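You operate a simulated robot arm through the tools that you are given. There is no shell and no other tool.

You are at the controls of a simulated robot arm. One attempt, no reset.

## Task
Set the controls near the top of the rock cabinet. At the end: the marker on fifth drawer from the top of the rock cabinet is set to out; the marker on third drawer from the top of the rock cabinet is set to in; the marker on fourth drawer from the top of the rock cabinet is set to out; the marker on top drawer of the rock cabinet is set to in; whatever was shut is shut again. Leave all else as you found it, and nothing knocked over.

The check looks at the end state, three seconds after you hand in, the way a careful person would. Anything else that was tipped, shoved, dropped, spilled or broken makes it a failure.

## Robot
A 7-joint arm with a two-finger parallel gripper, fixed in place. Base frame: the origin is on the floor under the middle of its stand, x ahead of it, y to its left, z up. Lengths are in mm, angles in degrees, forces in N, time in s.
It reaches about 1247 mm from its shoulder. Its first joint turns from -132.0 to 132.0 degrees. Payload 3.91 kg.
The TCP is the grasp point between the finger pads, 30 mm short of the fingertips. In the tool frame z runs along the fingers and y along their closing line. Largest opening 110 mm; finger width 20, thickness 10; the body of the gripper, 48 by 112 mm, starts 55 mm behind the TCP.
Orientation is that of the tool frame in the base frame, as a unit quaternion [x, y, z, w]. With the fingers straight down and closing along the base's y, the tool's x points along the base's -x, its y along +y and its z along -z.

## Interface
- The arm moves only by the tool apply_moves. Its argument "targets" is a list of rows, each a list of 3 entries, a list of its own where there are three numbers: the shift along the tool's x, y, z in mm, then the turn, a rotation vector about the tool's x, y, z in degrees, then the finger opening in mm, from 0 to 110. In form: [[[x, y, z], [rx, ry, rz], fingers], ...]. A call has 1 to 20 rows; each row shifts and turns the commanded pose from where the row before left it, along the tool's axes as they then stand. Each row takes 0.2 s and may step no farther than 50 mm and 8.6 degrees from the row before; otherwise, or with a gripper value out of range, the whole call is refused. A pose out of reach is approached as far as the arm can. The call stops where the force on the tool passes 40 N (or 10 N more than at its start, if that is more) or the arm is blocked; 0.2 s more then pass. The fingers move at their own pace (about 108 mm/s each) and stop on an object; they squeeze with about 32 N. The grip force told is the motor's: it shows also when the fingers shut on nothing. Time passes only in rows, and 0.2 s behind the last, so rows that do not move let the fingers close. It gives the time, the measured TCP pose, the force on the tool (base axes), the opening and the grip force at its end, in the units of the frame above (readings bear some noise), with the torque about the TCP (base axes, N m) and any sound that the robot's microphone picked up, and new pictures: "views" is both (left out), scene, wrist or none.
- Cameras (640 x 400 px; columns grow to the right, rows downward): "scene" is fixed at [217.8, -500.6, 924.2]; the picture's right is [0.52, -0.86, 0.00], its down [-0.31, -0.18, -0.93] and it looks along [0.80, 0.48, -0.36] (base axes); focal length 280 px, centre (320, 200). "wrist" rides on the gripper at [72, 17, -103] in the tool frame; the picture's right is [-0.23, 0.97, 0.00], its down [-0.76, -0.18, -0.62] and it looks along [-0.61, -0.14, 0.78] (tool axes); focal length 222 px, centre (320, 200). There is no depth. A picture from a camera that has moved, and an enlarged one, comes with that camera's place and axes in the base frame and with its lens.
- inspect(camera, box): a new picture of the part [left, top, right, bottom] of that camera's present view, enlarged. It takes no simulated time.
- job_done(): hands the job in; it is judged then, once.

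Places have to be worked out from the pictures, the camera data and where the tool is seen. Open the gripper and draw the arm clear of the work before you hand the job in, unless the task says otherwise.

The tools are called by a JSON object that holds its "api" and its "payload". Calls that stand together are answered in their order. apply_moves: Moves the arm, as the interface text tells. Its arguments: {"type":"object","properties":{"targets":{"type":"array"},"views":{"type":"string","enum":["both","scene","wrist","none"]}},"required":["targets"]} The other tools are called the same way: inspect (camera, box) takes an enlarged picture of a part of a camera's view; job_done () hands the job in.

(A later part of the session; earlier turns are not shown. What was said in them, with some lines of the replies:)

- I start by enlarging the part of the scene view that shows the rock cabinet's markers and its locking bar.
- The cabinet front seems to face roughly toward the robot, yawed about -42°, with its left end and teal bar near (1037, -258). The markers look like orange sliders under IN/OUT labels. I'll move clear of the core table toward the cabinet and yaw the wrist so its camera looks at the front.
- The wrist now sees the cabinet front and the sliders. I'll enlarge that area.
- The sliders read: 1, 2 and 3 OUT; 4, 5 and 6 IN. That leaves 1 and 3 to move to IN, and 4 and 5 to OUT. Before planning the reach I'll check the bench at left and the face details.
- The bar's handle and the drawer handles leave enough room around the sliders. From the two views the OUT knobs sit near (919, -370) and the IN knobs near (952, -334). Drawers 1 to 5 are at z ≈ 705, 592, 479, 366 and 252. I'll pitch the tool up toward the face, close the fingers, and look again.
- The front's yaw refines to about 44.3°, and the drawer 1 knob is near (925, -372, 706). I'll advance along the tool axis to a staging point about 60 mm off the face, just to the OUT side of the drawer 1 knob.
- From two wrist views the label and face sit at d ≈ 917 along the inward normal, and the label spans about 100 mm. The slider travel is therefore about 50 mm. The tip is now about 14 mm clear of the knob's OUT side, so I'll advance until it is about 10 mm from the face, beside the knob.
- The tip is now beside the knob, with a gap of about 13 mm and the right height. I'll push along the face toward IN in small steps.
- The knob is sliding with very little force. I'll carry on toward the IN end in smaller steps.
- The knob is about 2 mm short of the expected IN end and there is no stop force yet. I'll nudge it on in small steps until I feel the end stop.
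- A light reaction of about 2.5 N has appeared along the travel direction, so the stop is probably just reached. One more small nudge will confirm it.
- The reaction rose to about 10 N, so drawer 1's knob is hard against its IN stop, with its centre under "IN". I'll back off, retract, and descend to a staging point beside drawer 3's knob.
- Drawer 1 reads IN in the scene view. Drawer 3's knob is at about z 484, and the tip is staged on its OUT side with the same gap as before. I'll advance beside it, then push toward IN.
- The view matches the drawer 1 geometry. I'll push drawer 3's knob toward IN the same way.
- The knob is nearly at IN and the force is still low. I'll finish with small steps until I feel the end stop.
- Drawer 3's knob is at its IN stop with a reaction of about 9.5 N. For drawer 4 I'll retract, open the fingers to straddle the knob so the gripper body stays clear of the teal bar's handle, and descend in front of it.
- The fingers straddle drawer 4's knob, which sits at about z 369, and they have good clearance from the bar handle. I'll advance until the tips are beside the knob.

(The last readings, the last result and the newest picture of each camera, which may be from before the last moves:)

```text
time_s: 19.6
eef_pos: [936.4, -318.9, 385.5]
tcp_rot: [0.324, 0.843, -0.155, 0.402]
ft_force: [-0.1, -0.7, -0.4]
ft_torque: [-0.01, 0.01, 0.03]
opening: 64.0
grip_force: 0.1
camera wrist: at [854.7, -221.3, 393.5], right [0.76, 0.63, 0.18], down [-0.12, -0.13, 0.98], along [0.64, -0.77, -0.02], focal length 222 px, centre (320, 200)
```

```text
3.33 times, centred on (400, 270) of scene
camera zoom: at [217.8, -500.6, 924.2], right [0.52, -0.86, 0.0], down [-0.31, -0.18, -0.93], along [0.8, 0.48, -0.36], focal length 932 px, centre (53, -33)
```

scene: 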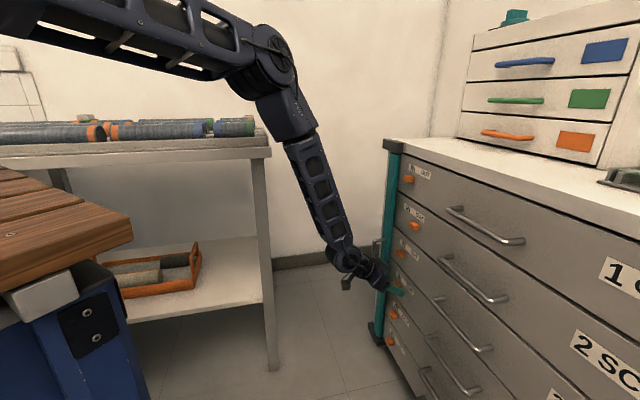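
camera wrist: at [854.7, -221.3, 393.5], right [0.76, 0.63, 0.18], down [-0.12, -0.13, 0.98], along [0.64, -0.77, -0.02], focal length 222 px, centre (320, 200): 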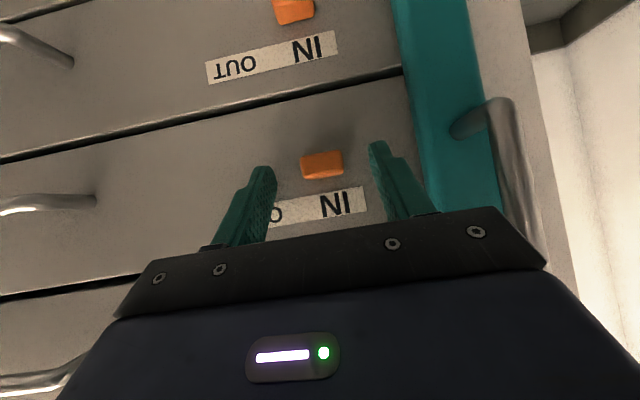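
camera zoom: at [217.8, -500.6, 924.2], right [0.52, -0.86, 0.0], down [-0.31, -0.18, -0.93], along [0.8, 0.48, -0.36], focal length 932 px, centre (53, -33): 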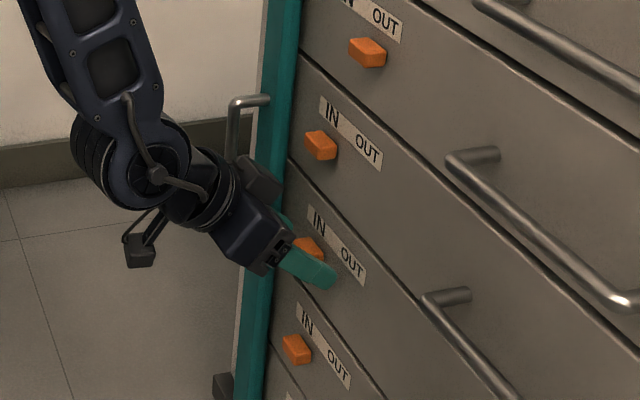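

The tips are beside the knob and level with it. I'll slide toward OUT, pushing with the bar-side finger.

{"api": "apply_moves", "payload": {"targets": [[[0.3, -8, -0.3], [0, 0, 0], 64], [[0.3, -8, -0.3], [0, 0, 0], 64], [[0.3, -8, -0.3], [0, 0, 0], 64], [[0.3, -8, -0.3], [0, 0, 0], 64], [[0.3, -8, -0.3], [0, 0, 0], 64], [[0.2, -6, -0.26], [0, 0, 0], 64], [[0.2, -6, -0.26], [0, 0, 0], 64]], "views": "both"}}

{"api": "inspect", "payload": {"camera": "wrist", "box": [220, 90, 460, 240]}}

```text
time_s: 21.2
eef_pos: [900.1, -354.6, 383.6]
tcp_rot: [0.324, 0.843, -0.155, 0.402]
ft_force: [-0.2, -0.1, -0.2]
ft_torque: [-0.01, 0.04, -0.02]
opening: 64.0
grip_force: 0.4
camera wrist: at [817.3, -258.0, 392.1], right [0.76, 0.63, 0.18], down [-0.12, -0.13, 0.98], along [0.64, -0.77, -0.02], focal length 222 px, centre (320, 200)
```

scene: 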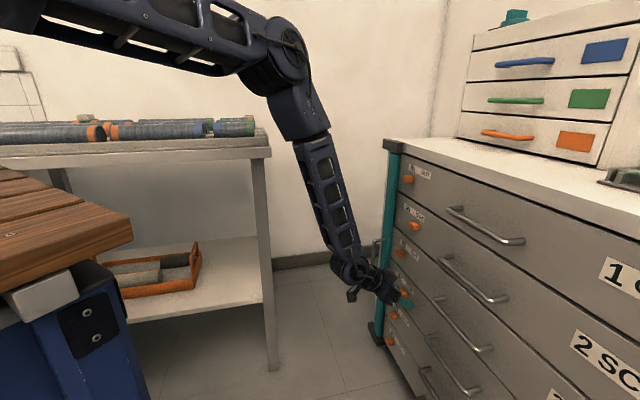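
wrist: 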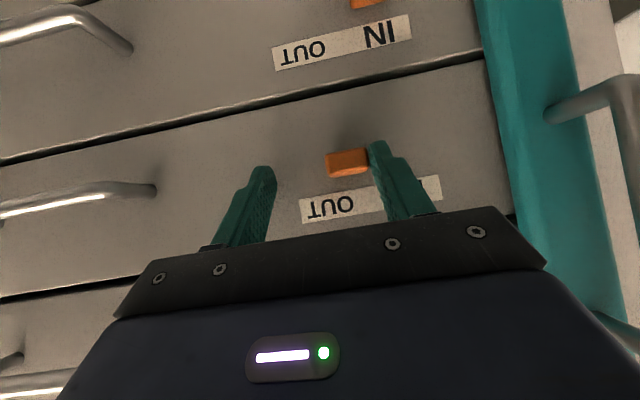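

```text
2.67 times, centred on (340, 165) of wrist
camera zoom: at [817.3, -258.0, 392.1], right [0.76, 0.63, 0.18], down [-0.12, -0.13, 0.98], along [0.64, -0.77, -0.02], focal length 592 px, centre (267, 293)
```

zoom: 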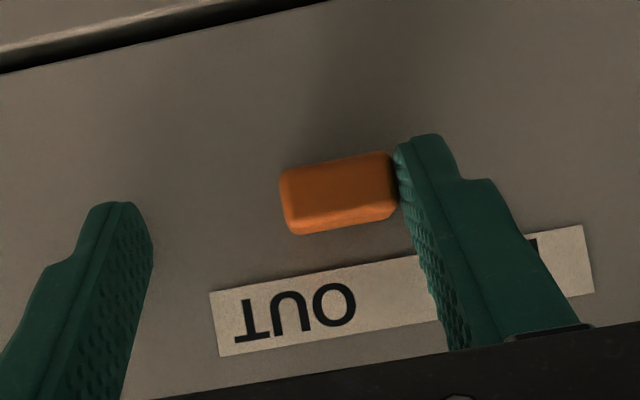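

The knob is travelling with the finger. I'll continue the last 12 mm or so to the OUT stop in small steps.

{"api": "apply_moves", "payload": {"targets": [[[0.15, -4, -0.17], [0, 0, 0], 64], [[0.15, -4, -0.17], [0, 0, 0], 64], [[0.05, -1.5, -0.06], [0, 0, 0], 64], [[0.05, -1.5, -0.06], [0, 0, 0], 64], [[0, 0, 0], [0, 0, 0], 64]], "views": "wrist"}}

{"api": "inspect", "payload": {"camera": "wrist", "box": [220, 90, 460, 240]}}

```text
time_s: 22.4
eef_pos: [890.7, -363.5, 384.6]
tcp_rot: [0.324, 0.843, -0.154, 0.402]
ft_force: [-1.0, 0.5, -0.3]
ft_torque: [0.01, -0.02, 0.01]
opening: 64.4
grip_force: 0.1
camera wrist: at [809.0, -266.0, 393.0], right [0.76, 0.63, 0.18], down [-0.12, -0.13, 0.98], along [0.64, -0.77, -0.02], focal length 222 px, centre (320, 200)
```

wrist: 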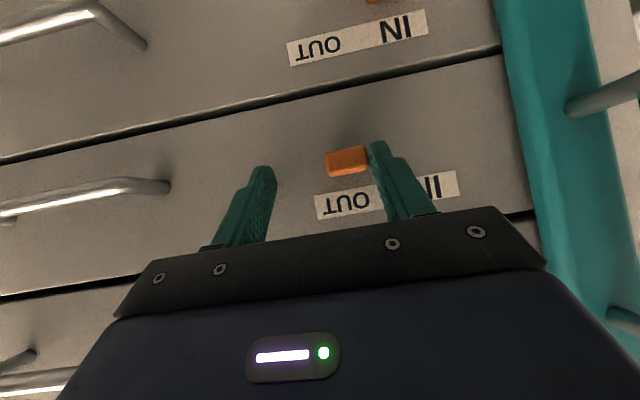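

```text
2.67 times, centred on (340, 165) of wrist
camera zoom: at [809.0, -266.0, 393.0], right [0.76, 0.63, 0.18], down [-0.12, -0.13, 0.98], along [0.64, -0.77, -0.02], focal length 592 px, centre (267, 293)
```

zoom: 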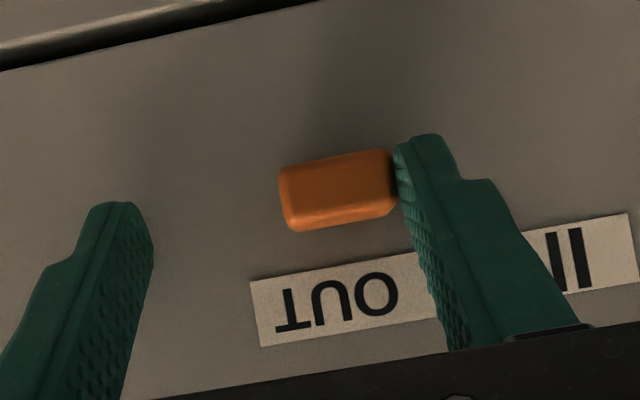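

{"api": "apply_moves", "payload": {"targets": [[[0.03, -1, -0.04], [0, 0, 0], 64], [[0.03, -1, -0.04], [0, 0, 0], 64], [[0, 0, 0], [0, 0, 0], 64]], "views": "none"}}

```text
time_s: 23.2
eef_pos: [890.4, -363.1, 384.6]
tcp_rot: [0.324, 0.842, -0.155, 0.402]
ft_force: [-0.3, 0.6, -0.2]
ft_torque: [-0.01, -0.01, 0.01]
opening: 64.0
grip_force: 0.1
```

There is still no stop force, so I'll keep nudging in 1 mm steps.

{"api": "apply_moves", "payload": {"targets": [[[0.03, -1, -0.04], [0, 0, 0], 64], [[0.03, -1, -0.04], [0, 0, 0], 64], [[0, 0, 0], [0, 0, 0], 64]], "views": "wrist"}}

{"api": "inspect", "payload": {"camera": "wrist", "box": [220, 90, 460, 240]}}

```text
time_s: 24.0
eef_pos: [888.7, -366.6, 384.1]
tcp_rot: [0.324, 0.843, -0.155, 0.402]
ft_force: [1.1, 0.3, 0.9]
ft_torque: [0.02, -0.03, 0.02]
opening: 64.7
grip_force: 0.5
camera wrist: at [806.6, -268.0, 392.9], right [0.76, 0.63, 0.18], down [-0.12, -0.13, 0.98], along [0.64, -0.77, -0.02], focal length 222 px, centre (320, 200)
```

wrist: 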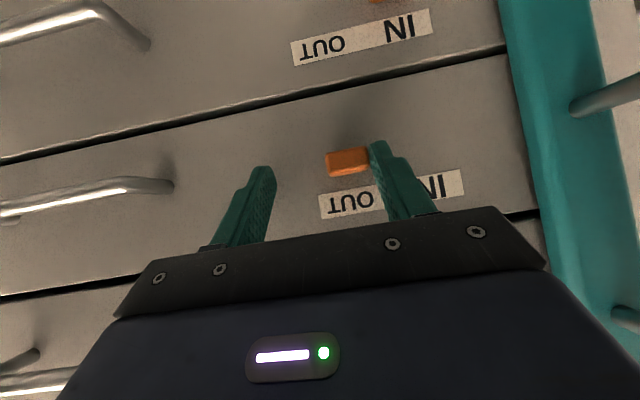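

```text
2.67 times, centred on (340, 165) of wrist
camera zoom: at [806.6, -268.0, 392.9], right [0.76, 0.63, 0.18], down [-0.12, -0.13, 0.98], along [0.64, -0.77, -0.02], focal length 592 px, centre (267, 293)
```

zoom: 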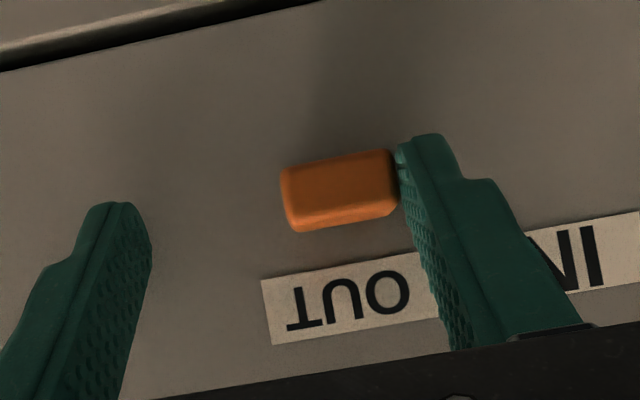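

By the image the knob is at a ≈ 400, which matches the original OUT position. I'll take one more nudge to confirm the stop.

{"api": "apply_moves", "payload": {"targets": [[[0.03, -1, -0.04], [0, 0, 0], 64], [[0.03, -1, -0.04], [0, 0, 0], 64], [[0, 0, 0], [0, 0, 0], 64]], "views": "wrist"}}

{"api": "inspect", "payload": {"camera": "wrist", "box": [220, 90, 460, 240]}}

```text
time_s: 24.8
eef_pos: [887.1, -366.9, 384.1]
tcp_rot: [0.323, 0.843, -0.154, 0.402]
ft_force: [2.0, 6.1, -0.3]
ft_torque: [0.07, -0.01, 0.18]
opening: 66.7
grip_force: 2.5
camera wrist: at [805.6, -269.7, 392.6], right [0.76, 0.63, 0.18], down [-0.12, -0.13, 0.98], along [0.64, -0.77, -0.02], focal length 222 px, centre (320, 200)
```

wrist: 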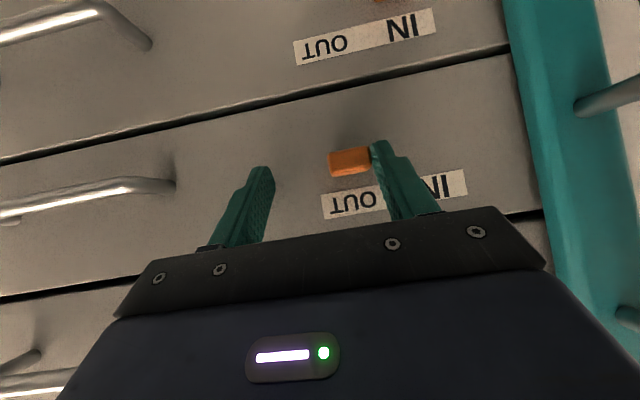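

```text
2.67 times, centred on (340, 165) of wrist
camera zoom: at [805.6, -269.7, 392.6], right [0.76, 0.63, 0.18], down [-0.12, -0.13, 0.98], along [0.64, -0.77, -0.02], focal length 592 px, centre (267, 293)
```

zoom: 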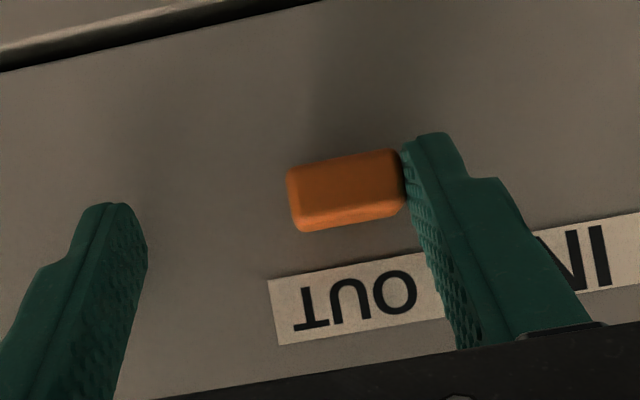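

The reaction is about 6.4 N and the knob no longer moves against its label, so drawer 4 is at its OUT stop. I'll recentre the fingers around the knob, retract, and go down to drawer 5.

{"api": "apply_moves", "payload": {"targets": [[[-0.3, 9, 0.4], [0, 0, 0], 64], [[-0.3, 9, 0.4], [0, 0, 0], 64], [[18.2, 1.8, -22.6], [0, 0, 0], 64], [[18.2, 1.8, -22.6], [0, 0, 0], 64], [[29.3, 16.3, 24.8], [0, 0, 0], 64], [[29.3, 16.3, 24.8], [0, 0, 0], 64], [[29.3, 16.3, 24.8], [0, 0, 0], 64]], "views": "both"}}

{"api": "inspect", "payload": {"camera": "wrist", "box": [220, 90, 460, 240]}}

{"api": "inspect", "payload": {"camera": "scene", "box": [320, 230, 480, 350]}}

```text
time_s: 26.4
eef_pos: [896.9, -279.2, 270.4]
tcp_rot: [0.325, 0.842, -0.155, 0.402]
ft_force: [0.3, -0.2, -0.4]
ft_torque: [-0.02, 0.02, 0.01]
opening: 64.0
grip_force: 0.0
camera wrist: at [814.8, -181.8, 278.4], right [0.76, 0.63, 0.18], down [-0.12, -0.13, 0.98], along [0.64, -0.77, -0.02], focal length 222 px, centre (320, 200)
```

scene: 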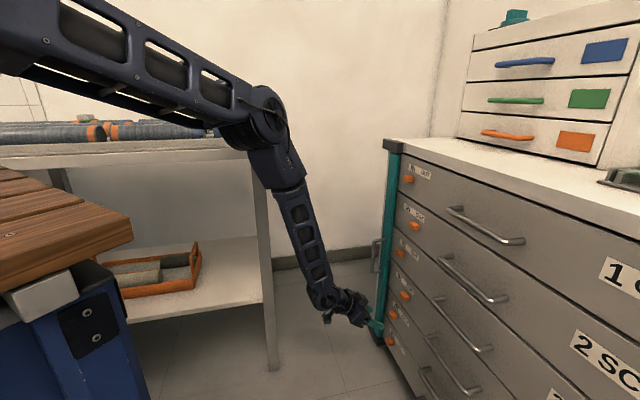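
wrist: 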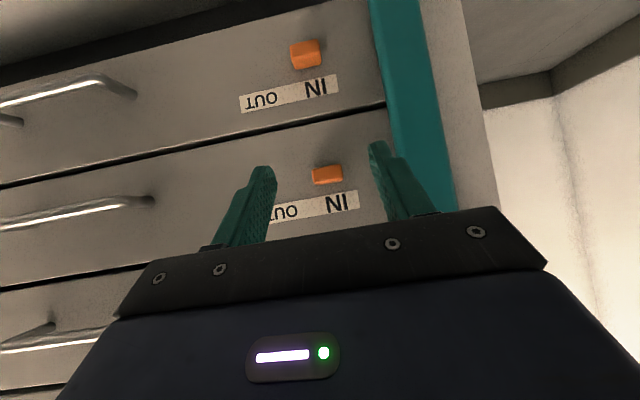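

```text
2.67 times, centred on (340, 165) of wrist
camera zoom: at [814.8, -181.8, 278.4], right [0.76, 0.63, 0.18], down [-0.12, -0.13, 0.98], along [0.64, -0.77, -0.02], focal length 592 px, centre (267, 293)
```

zoom: 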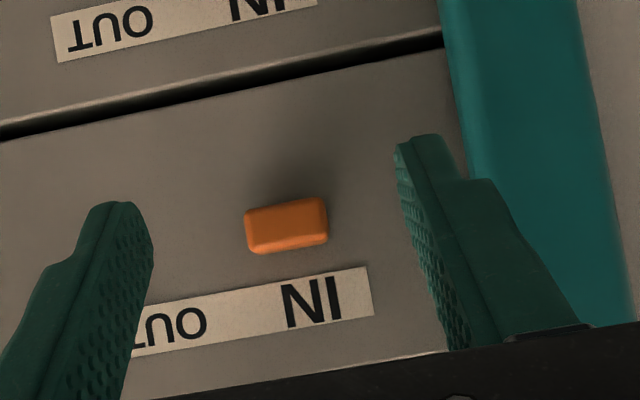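

```text
3.33 times, centred on (400, 290) of scene
camera zoom: at [217.8, -500.6, 924.2], right [0.52, -0.86, 0.0], down [-0.31, -0.18, -0.93], along [0.8, 0.48, -0.36], focal length 932 px, centre (53, -100)
```

zoom: 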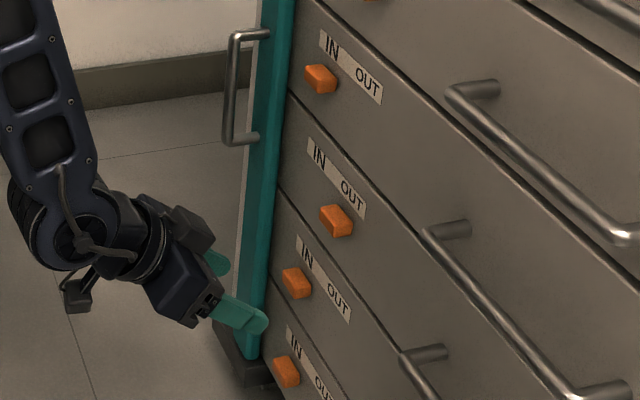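

Drawer 4 now reads OUT in the scene view. Drawer 5's knob is at about z 253 and centred between the fingers, so I'll advance beside it.

{"api": "apply_moves", "payload": {"targets": [[[-11.4, -1.2, 14.7], [0, 0, 0], 64], [[-11.4, -1.2, 14.7], [0, 0, 0], 64], [[-6.8, -0.7, 8.9], [0, 0, 0], 64], [[-4.5, -0.4, 5.9], [0, 0, 0], 64]], "views": "both"}}

{"api": "inspect", "payload": {"camera": "wrist", "box": [220, 90, 460, 240]}}

```text
time_s: 27.4
eef_pos: [933.3, -318.9, 268.4]
tcp_rot: [0.324, 0.843, -0.154, 0.402]
ft_force: [1.4, 0.2, 0.4]
ft_torque: [0.01, 0.01, 0.02]
opening: 64.1
grip_force: 0.0
camera wrist: at [851.0, -221.3, 276.4], right [0.76, 0.63, 0.18], down [-0.12, -0.13, 0.98], along [0.64, -0.77, -0.02], focal length 222 px, centre (320, 200)
```

scene: 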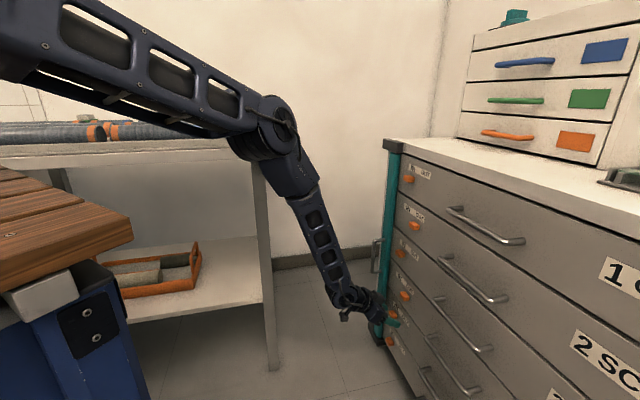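
wrist: 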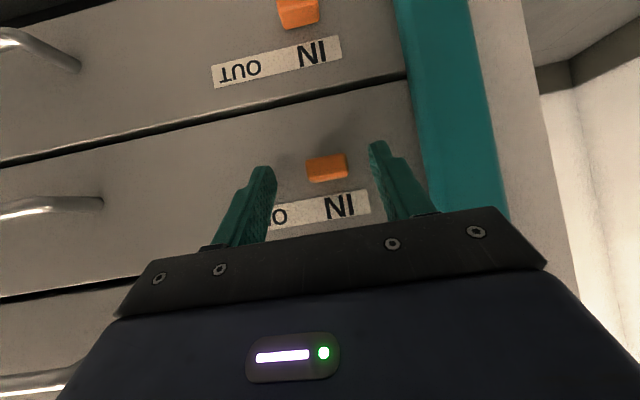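

```text
2.67 times, centred on (340, 165) of wrist
camera zoom: at [851.0, -221.3, 276.4], right [0.76, 0.63, 0.18], down [-0.12, -0.13, 0.98], along [0.64, -0.77, -0.02], focal length 592 px, centre (267, 293)
```

zoom: 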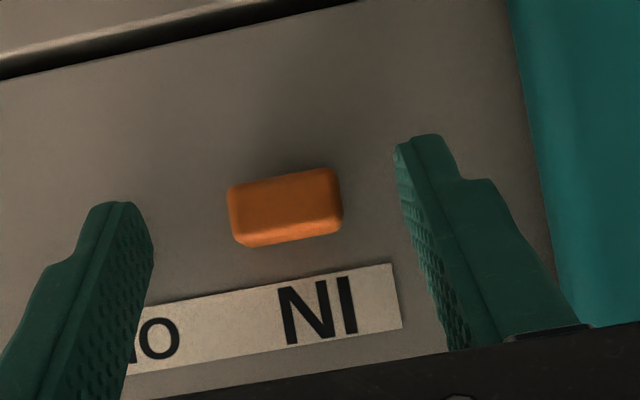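

The tips are just beside the knob. I'll move in 2 mm more, then slide toward OUT.

{"api": "apply_moves", "payload": {"targets": [[[-1.2, -0.1, 1.6], [0, 0, 0], 64], [[0.3, -8, -0.3], [0, 0, 0], 64], [[0.3, -8, -0.3], [0, 0, 0], 64], [[0.3, -8, -0.3], [0, 0, 0], 64], [[0.3, -8, -0.3], [0, 0, 0], 64], [[0.3, -8, -0.3], [0, 0, 0], 64], [[0.2, -6, -0.26], [0, 0, 0], 64], [[0.2, -6, -0.26], [0, 0, 0], 64]], "views": "both"}}

{"api": "inspect", "payload": {"camera": "wrist", "box": [220, 90, 460, 240]}}

```text
time_s: 29.2
eef_pos: [896.6, -356.2, 267.6]
tcp_rot: [0.324, 0.842, -0.155, 0.401]
ft_force: [-0.6, -0.4, -0.6]
ft_torque: [0.03, -0.01, 0.0]
opening: 64.0
grip_force: 0.3
camera wrist: at [815.1, -259.8, 276.0], right [0.76, 0.63, 0.18], down [-0.12, -0.13, 0.98], along [0.64, -0.77, -0.02], focal length 222 px, centre (320, 200)
```

scene: 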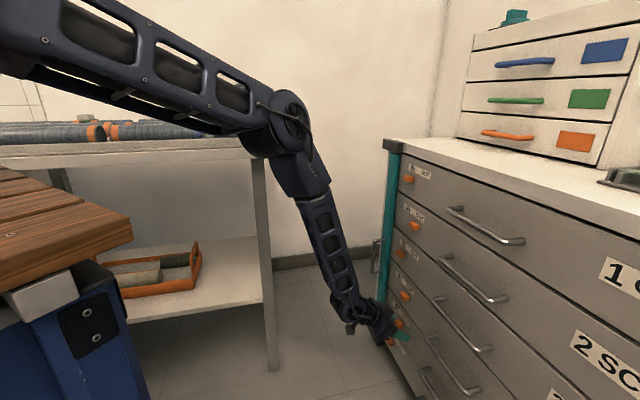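
wrist: 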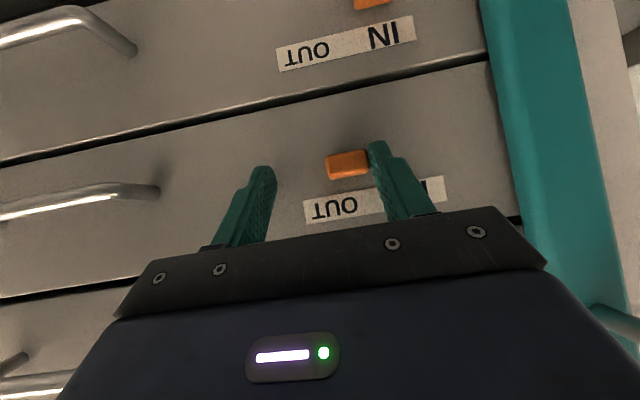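

```text
2.67 times, centred on (340, 165) of wrist
camera zoom: at [815.1, -259.8, 276.0], right [0.76, 0.63, 0.18], down [-0.12, -0.13, 0.98], along [0.64, -0.77, -0.02], focal length 592 px, centre (267, 293)
```

zoom: 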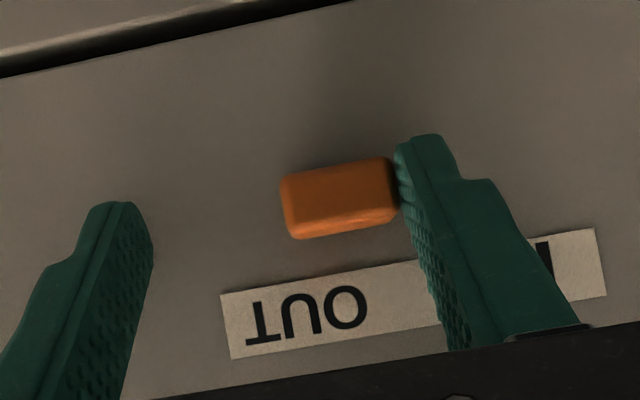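

The knob is sliding as it should. About 12 to 14 mm of travel remains, so I'll finish with small steps.

{"api": "apply_moves", "payload": {"targets": [[[0.15, -4, -0.17], [0, 0, 0], 64], [[0.15, -4, -0.17], [0, 0, 0], 64], [[0.05, -1.5, -0.06], [0, 0, 0], 64], [[0.05, -1.5, -0.06], [0, 0, 0], 64], [[0.03, -1, -0.04], [0, 0, 0], 64], [[0.03, -1, -0.04], [0, 0, 0], 64], [[0, 0, 0], [0, 0, 0], 64]], "views": "wrist"}}

{"api": "inspect", "payload": {"camera": "wrist", "box": [220, 90, 460, 240]}}

```text
time_s: 30.8
eef_pos: [889.0, -365.0, 267.7]
tcp_rot: [0.323, 0.843, -0.154, 0.403]
ft_force: [0.7, 0.4, 0.6]
ft_torque: [0.05, -0.01, 0.02]
opening: 64.8
grip_force: 0.3
camera wrist: at [807.1, -268.1, 276.6], right [0.76, 0.63, 0.18], down [-0.12, -0.13, 0.98], along [0.64, -0.77, -0.02], focal length 222 px, centre (320, 200)
```

wrist: 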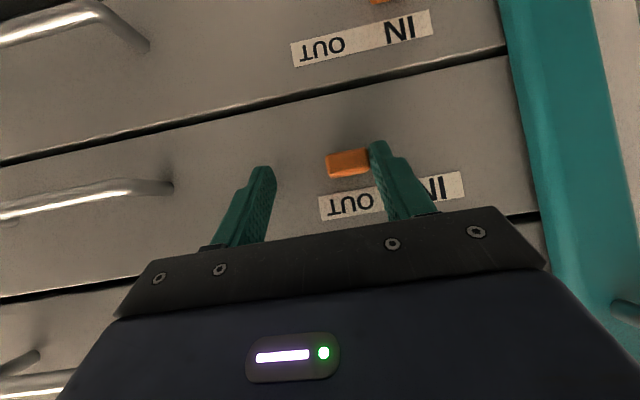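

```text
2.67 times, centred on (340, 165) of wrist
camera zoom: at [807.1, -268.1, 276.6], right [0.76, 0.63, 0.18], down [-0.12, -0.13, 0.98], along [0.64, -0.77, -0.02], focal length 592 px, centre (267, 293)
```

zoom: 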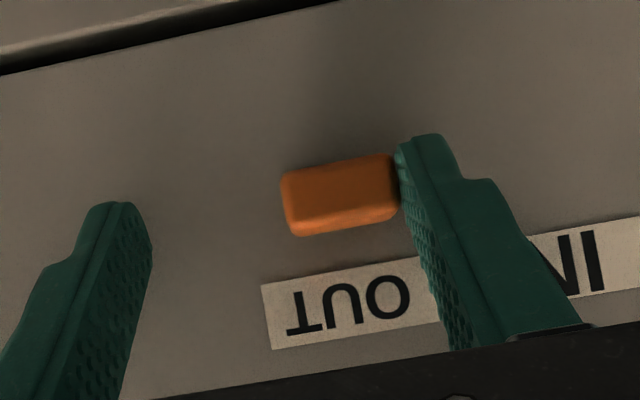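

The opening is just starting to be forced out, at 64.8 mm, which means the knob is at the stop. Two more 1 mm nudges will confirm it.

{"api": "apply_moves", "payload": {"targets": [[[0.03, -1, -0.04], [0, 0, 0], 64], [[0.03, -1, -0.04], [0, 0, 0], 64], [[0, 0, 0], [0, 0, 0], 64]], "views": "wrist"}}

{"api": "inspect", "payload": {"camera": "wrist", "box": [220, 90, 460, 240]}}

```text
time_s: 31.6
eef_pos: [888.2, -367.3, 268.0]
tcp_rot: [0.324, 0.842, -0.155, 0.402]
ft_force: [3.6, 5.4, 1.3]
ft_torque: [0.08, -0.11, 0.19]
opening: 67.0
grip_force: 2.7
camera wrist: at [805.9, -269.7, 276.5], right [0.76, 0.63, 0.18], down [-0.12, -0.13, 0.98], along [0.64, -0.77, -0.02], focal length 222 px, centre (320, 200)
```

wrist: 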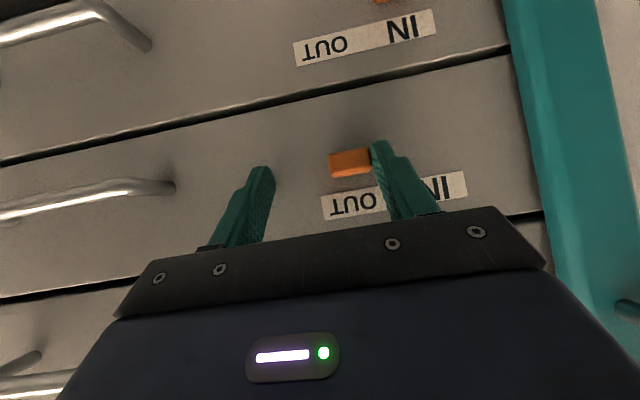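

```text
2.67 times, centred on (340, 165) of wrist
camera zoom: at [805.9, -269.7, 276.5], right [0.76, 0.63, 0.18], down [-0.12, -0.13, 0.98], along [0.64, -0.77, -0.02], focal length 592 px, centre (267, 293)
```

zoom: 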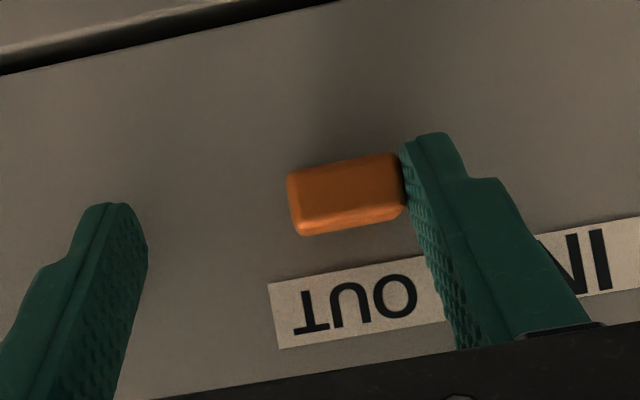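

Drawer 5 is at its OUT stop with a reaction of about 6.5 N. I'll recentre, retract from the face, and rise straight up at a safe distance from the front.

{"api": "apply_moves", "payload": {"targets": [[[-0.3, 9, 0.4], [0, 0, 0], 64], [[-0.3, 9, 0.4], [0, 0, 0], 64], [[18.2, 1.8, -22.6], [0, 0, 0], 64], [[18.2, 1.8, -22.6], [0, 0, 0], 64], [[-35.4, 0, -28.6], [0, 0, 0], 64], [[-35.4, 0, -28.6], [0, 0, 0], 64], [[-35.4, 0, -28.6], [0, 0, 0], 64], [[-35.4, 0, -28.6], [0, 0, 0], 64], [[-35.4, 0, -28.6], [0, 0, 0], 64], [[-35.4, 0, -28.6], [0, 0, 0], 64], [[-35.4, 0, -28.6], [0, 0, 0], 64], [[-35.4, 0, -28.6], [0, 0, 0], 64], [[-35.4, 0, -28.6], [0, 0, 0], 64], [[-35.4, 0, -28.6], [0, 0, 0], 64]], "views": "both"}}

```text
time_s: 34.6
eef_pos: [860.8, -313.9, 722.8]
tcp_rot: [0.324, 0.843, -0.154, 0.401]
ft_force: [0.7, 0.0, 0.1]
ft_torque: [0.0, -0.01, 0.0]
opening: 64.2
grip_force: 0.1
camera wrist: at [779.2, -217.0, 731.7], right [0.76, 0.63, 0.18], down [-0.12, -0.13, 0.98], along [0.64, -0.77, -0.02], focal length 222 px, centre (320, 200)
```

scene: 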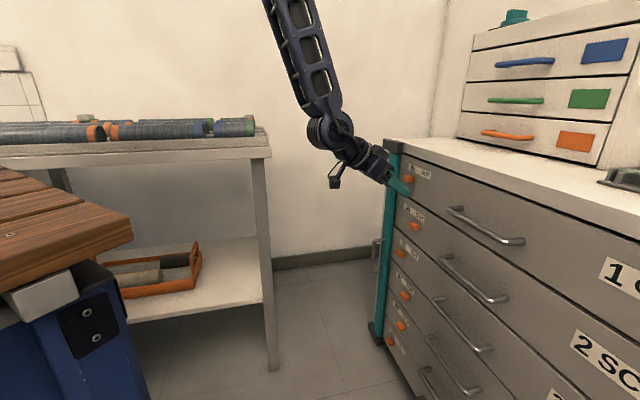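
wrist: 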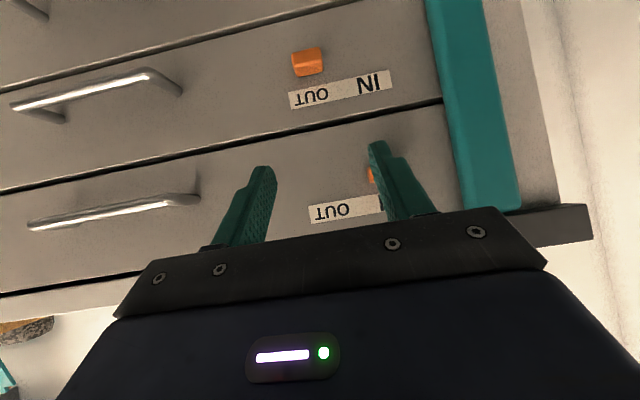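

The arm is back in front of drawer 1 with no contact. I'll retract along the tool axis back toward where the arm started and open the gripper fully.

{"api": "apply_moves", "payload": {"targets": [[[-2.7, 0, -38], [0, 0, 0], 64], [[-2.7, 0, -38], [0, 0, 0], 64], [[-2.7, 0, -38], [0, 0, 0], 80], [[-2.7, 0, -38], [0, 0, 0], 110], [[-2.7, 0, -38], [0, 0, 0], 110], [[-2.7, 0, -38], [0, 0, 0], 110], [[-2.7, 0, -38], [0, 0, 0], 110]], "views": "both"}}

{"api": "inspect", "payload": {"camera": "scene", "box": [360, 130, 480, 260]}}

{"api": "inspect", "payload": {"camera": "scene", "box": [360, 230, 480, 380]}}

```text
time_s: 36.2
eef_pos: [716.9, -182.9, 904.3]
tcp_rot: [0.324, 0.843, -0.155, 0.401]
ft_force: [0.2, -0.1, 0.0]
ft_torque: [-0.02, 0.0, 0.0]
opening: 110.0
grip_force: 0.1
camera wrist: at [634.0, -85.1, 913.7], right [0.76, 0.63, 0.18], down [-0.12, -0.13, 0.98], along [0.64, -0.77, -0.02], focal length 222 px, centre (320, 200)
```

scene: 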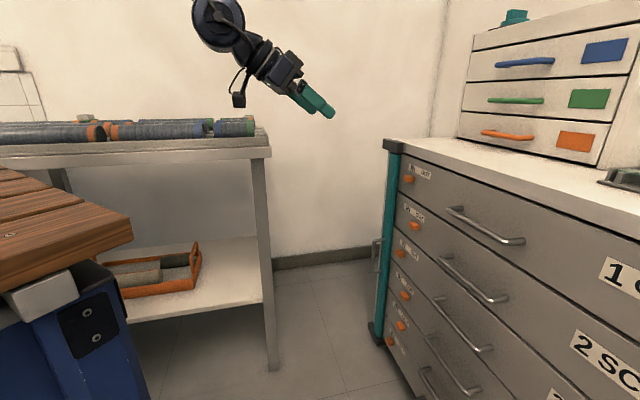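
wrist: 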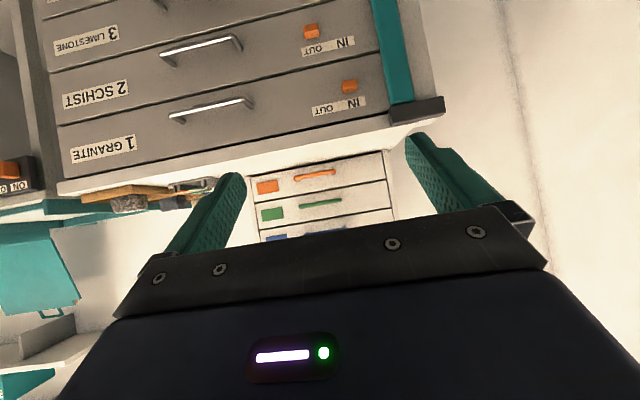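

```text
3.08 times, centred on (420, 195) of scene
camera zoom: at [217.8, -500.6, 924.2], right [0.52, -0.86, 0.0], down [-0.31, -0.18, -0.93], along [0.8, 0.48, -0.36], focal length 860 px, centre (12, 215)
```

zoom: 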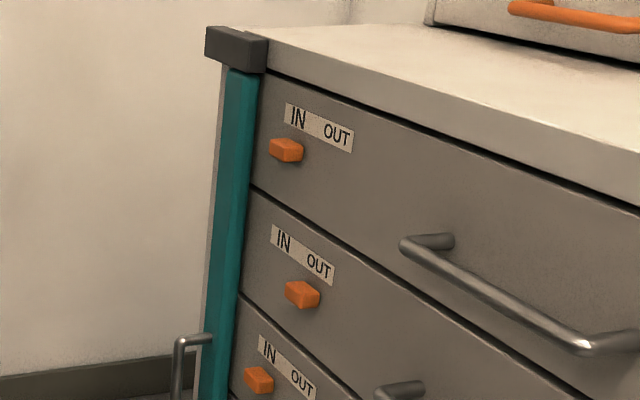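

```text
2.67 times, centred on (420, 305) of scene
camera zoom: at [217.8, -500.6, 924.2], right [0.52, -0.86, 0.0], down [-0.31, -0.18, -0.93], along [0.8, 0.48, -0.36], focal length 745 px, centre (53, -80)
```

zoom: 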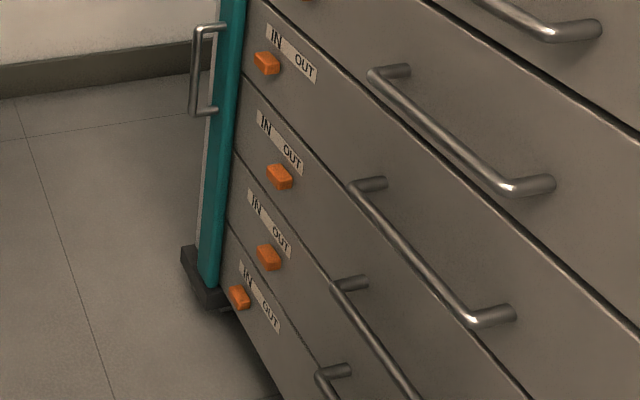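

The final view shows drawer 1 IN, 2 OUT (untouched), 3 IN, 4 OUT, 5 OUT and 6 IN (untouched). The drawers and teal bar are where they were, nothing else has moved, and the gripper is open and clear, so I'm handing in.

{"api": "job_done", "payload": {}}

```text
The job is handed in.
```

The four markers on the rock cabinet are set as you asked, and I have handed the job in:

| Drawer | Marker |
|---|---|
| Top | in |
| Third | in |
| Fourth | out |
| Fifth | out |

I pushed each one until it met its end stop, and the final pictures show all four in place. The second drawer's marker is still out and the sixth's still in, as I found them. No drawer was opened, the teal bar is where it was, and nothing looks moved or knocked over. The gripper is open and the arm is clear of the cabinet.
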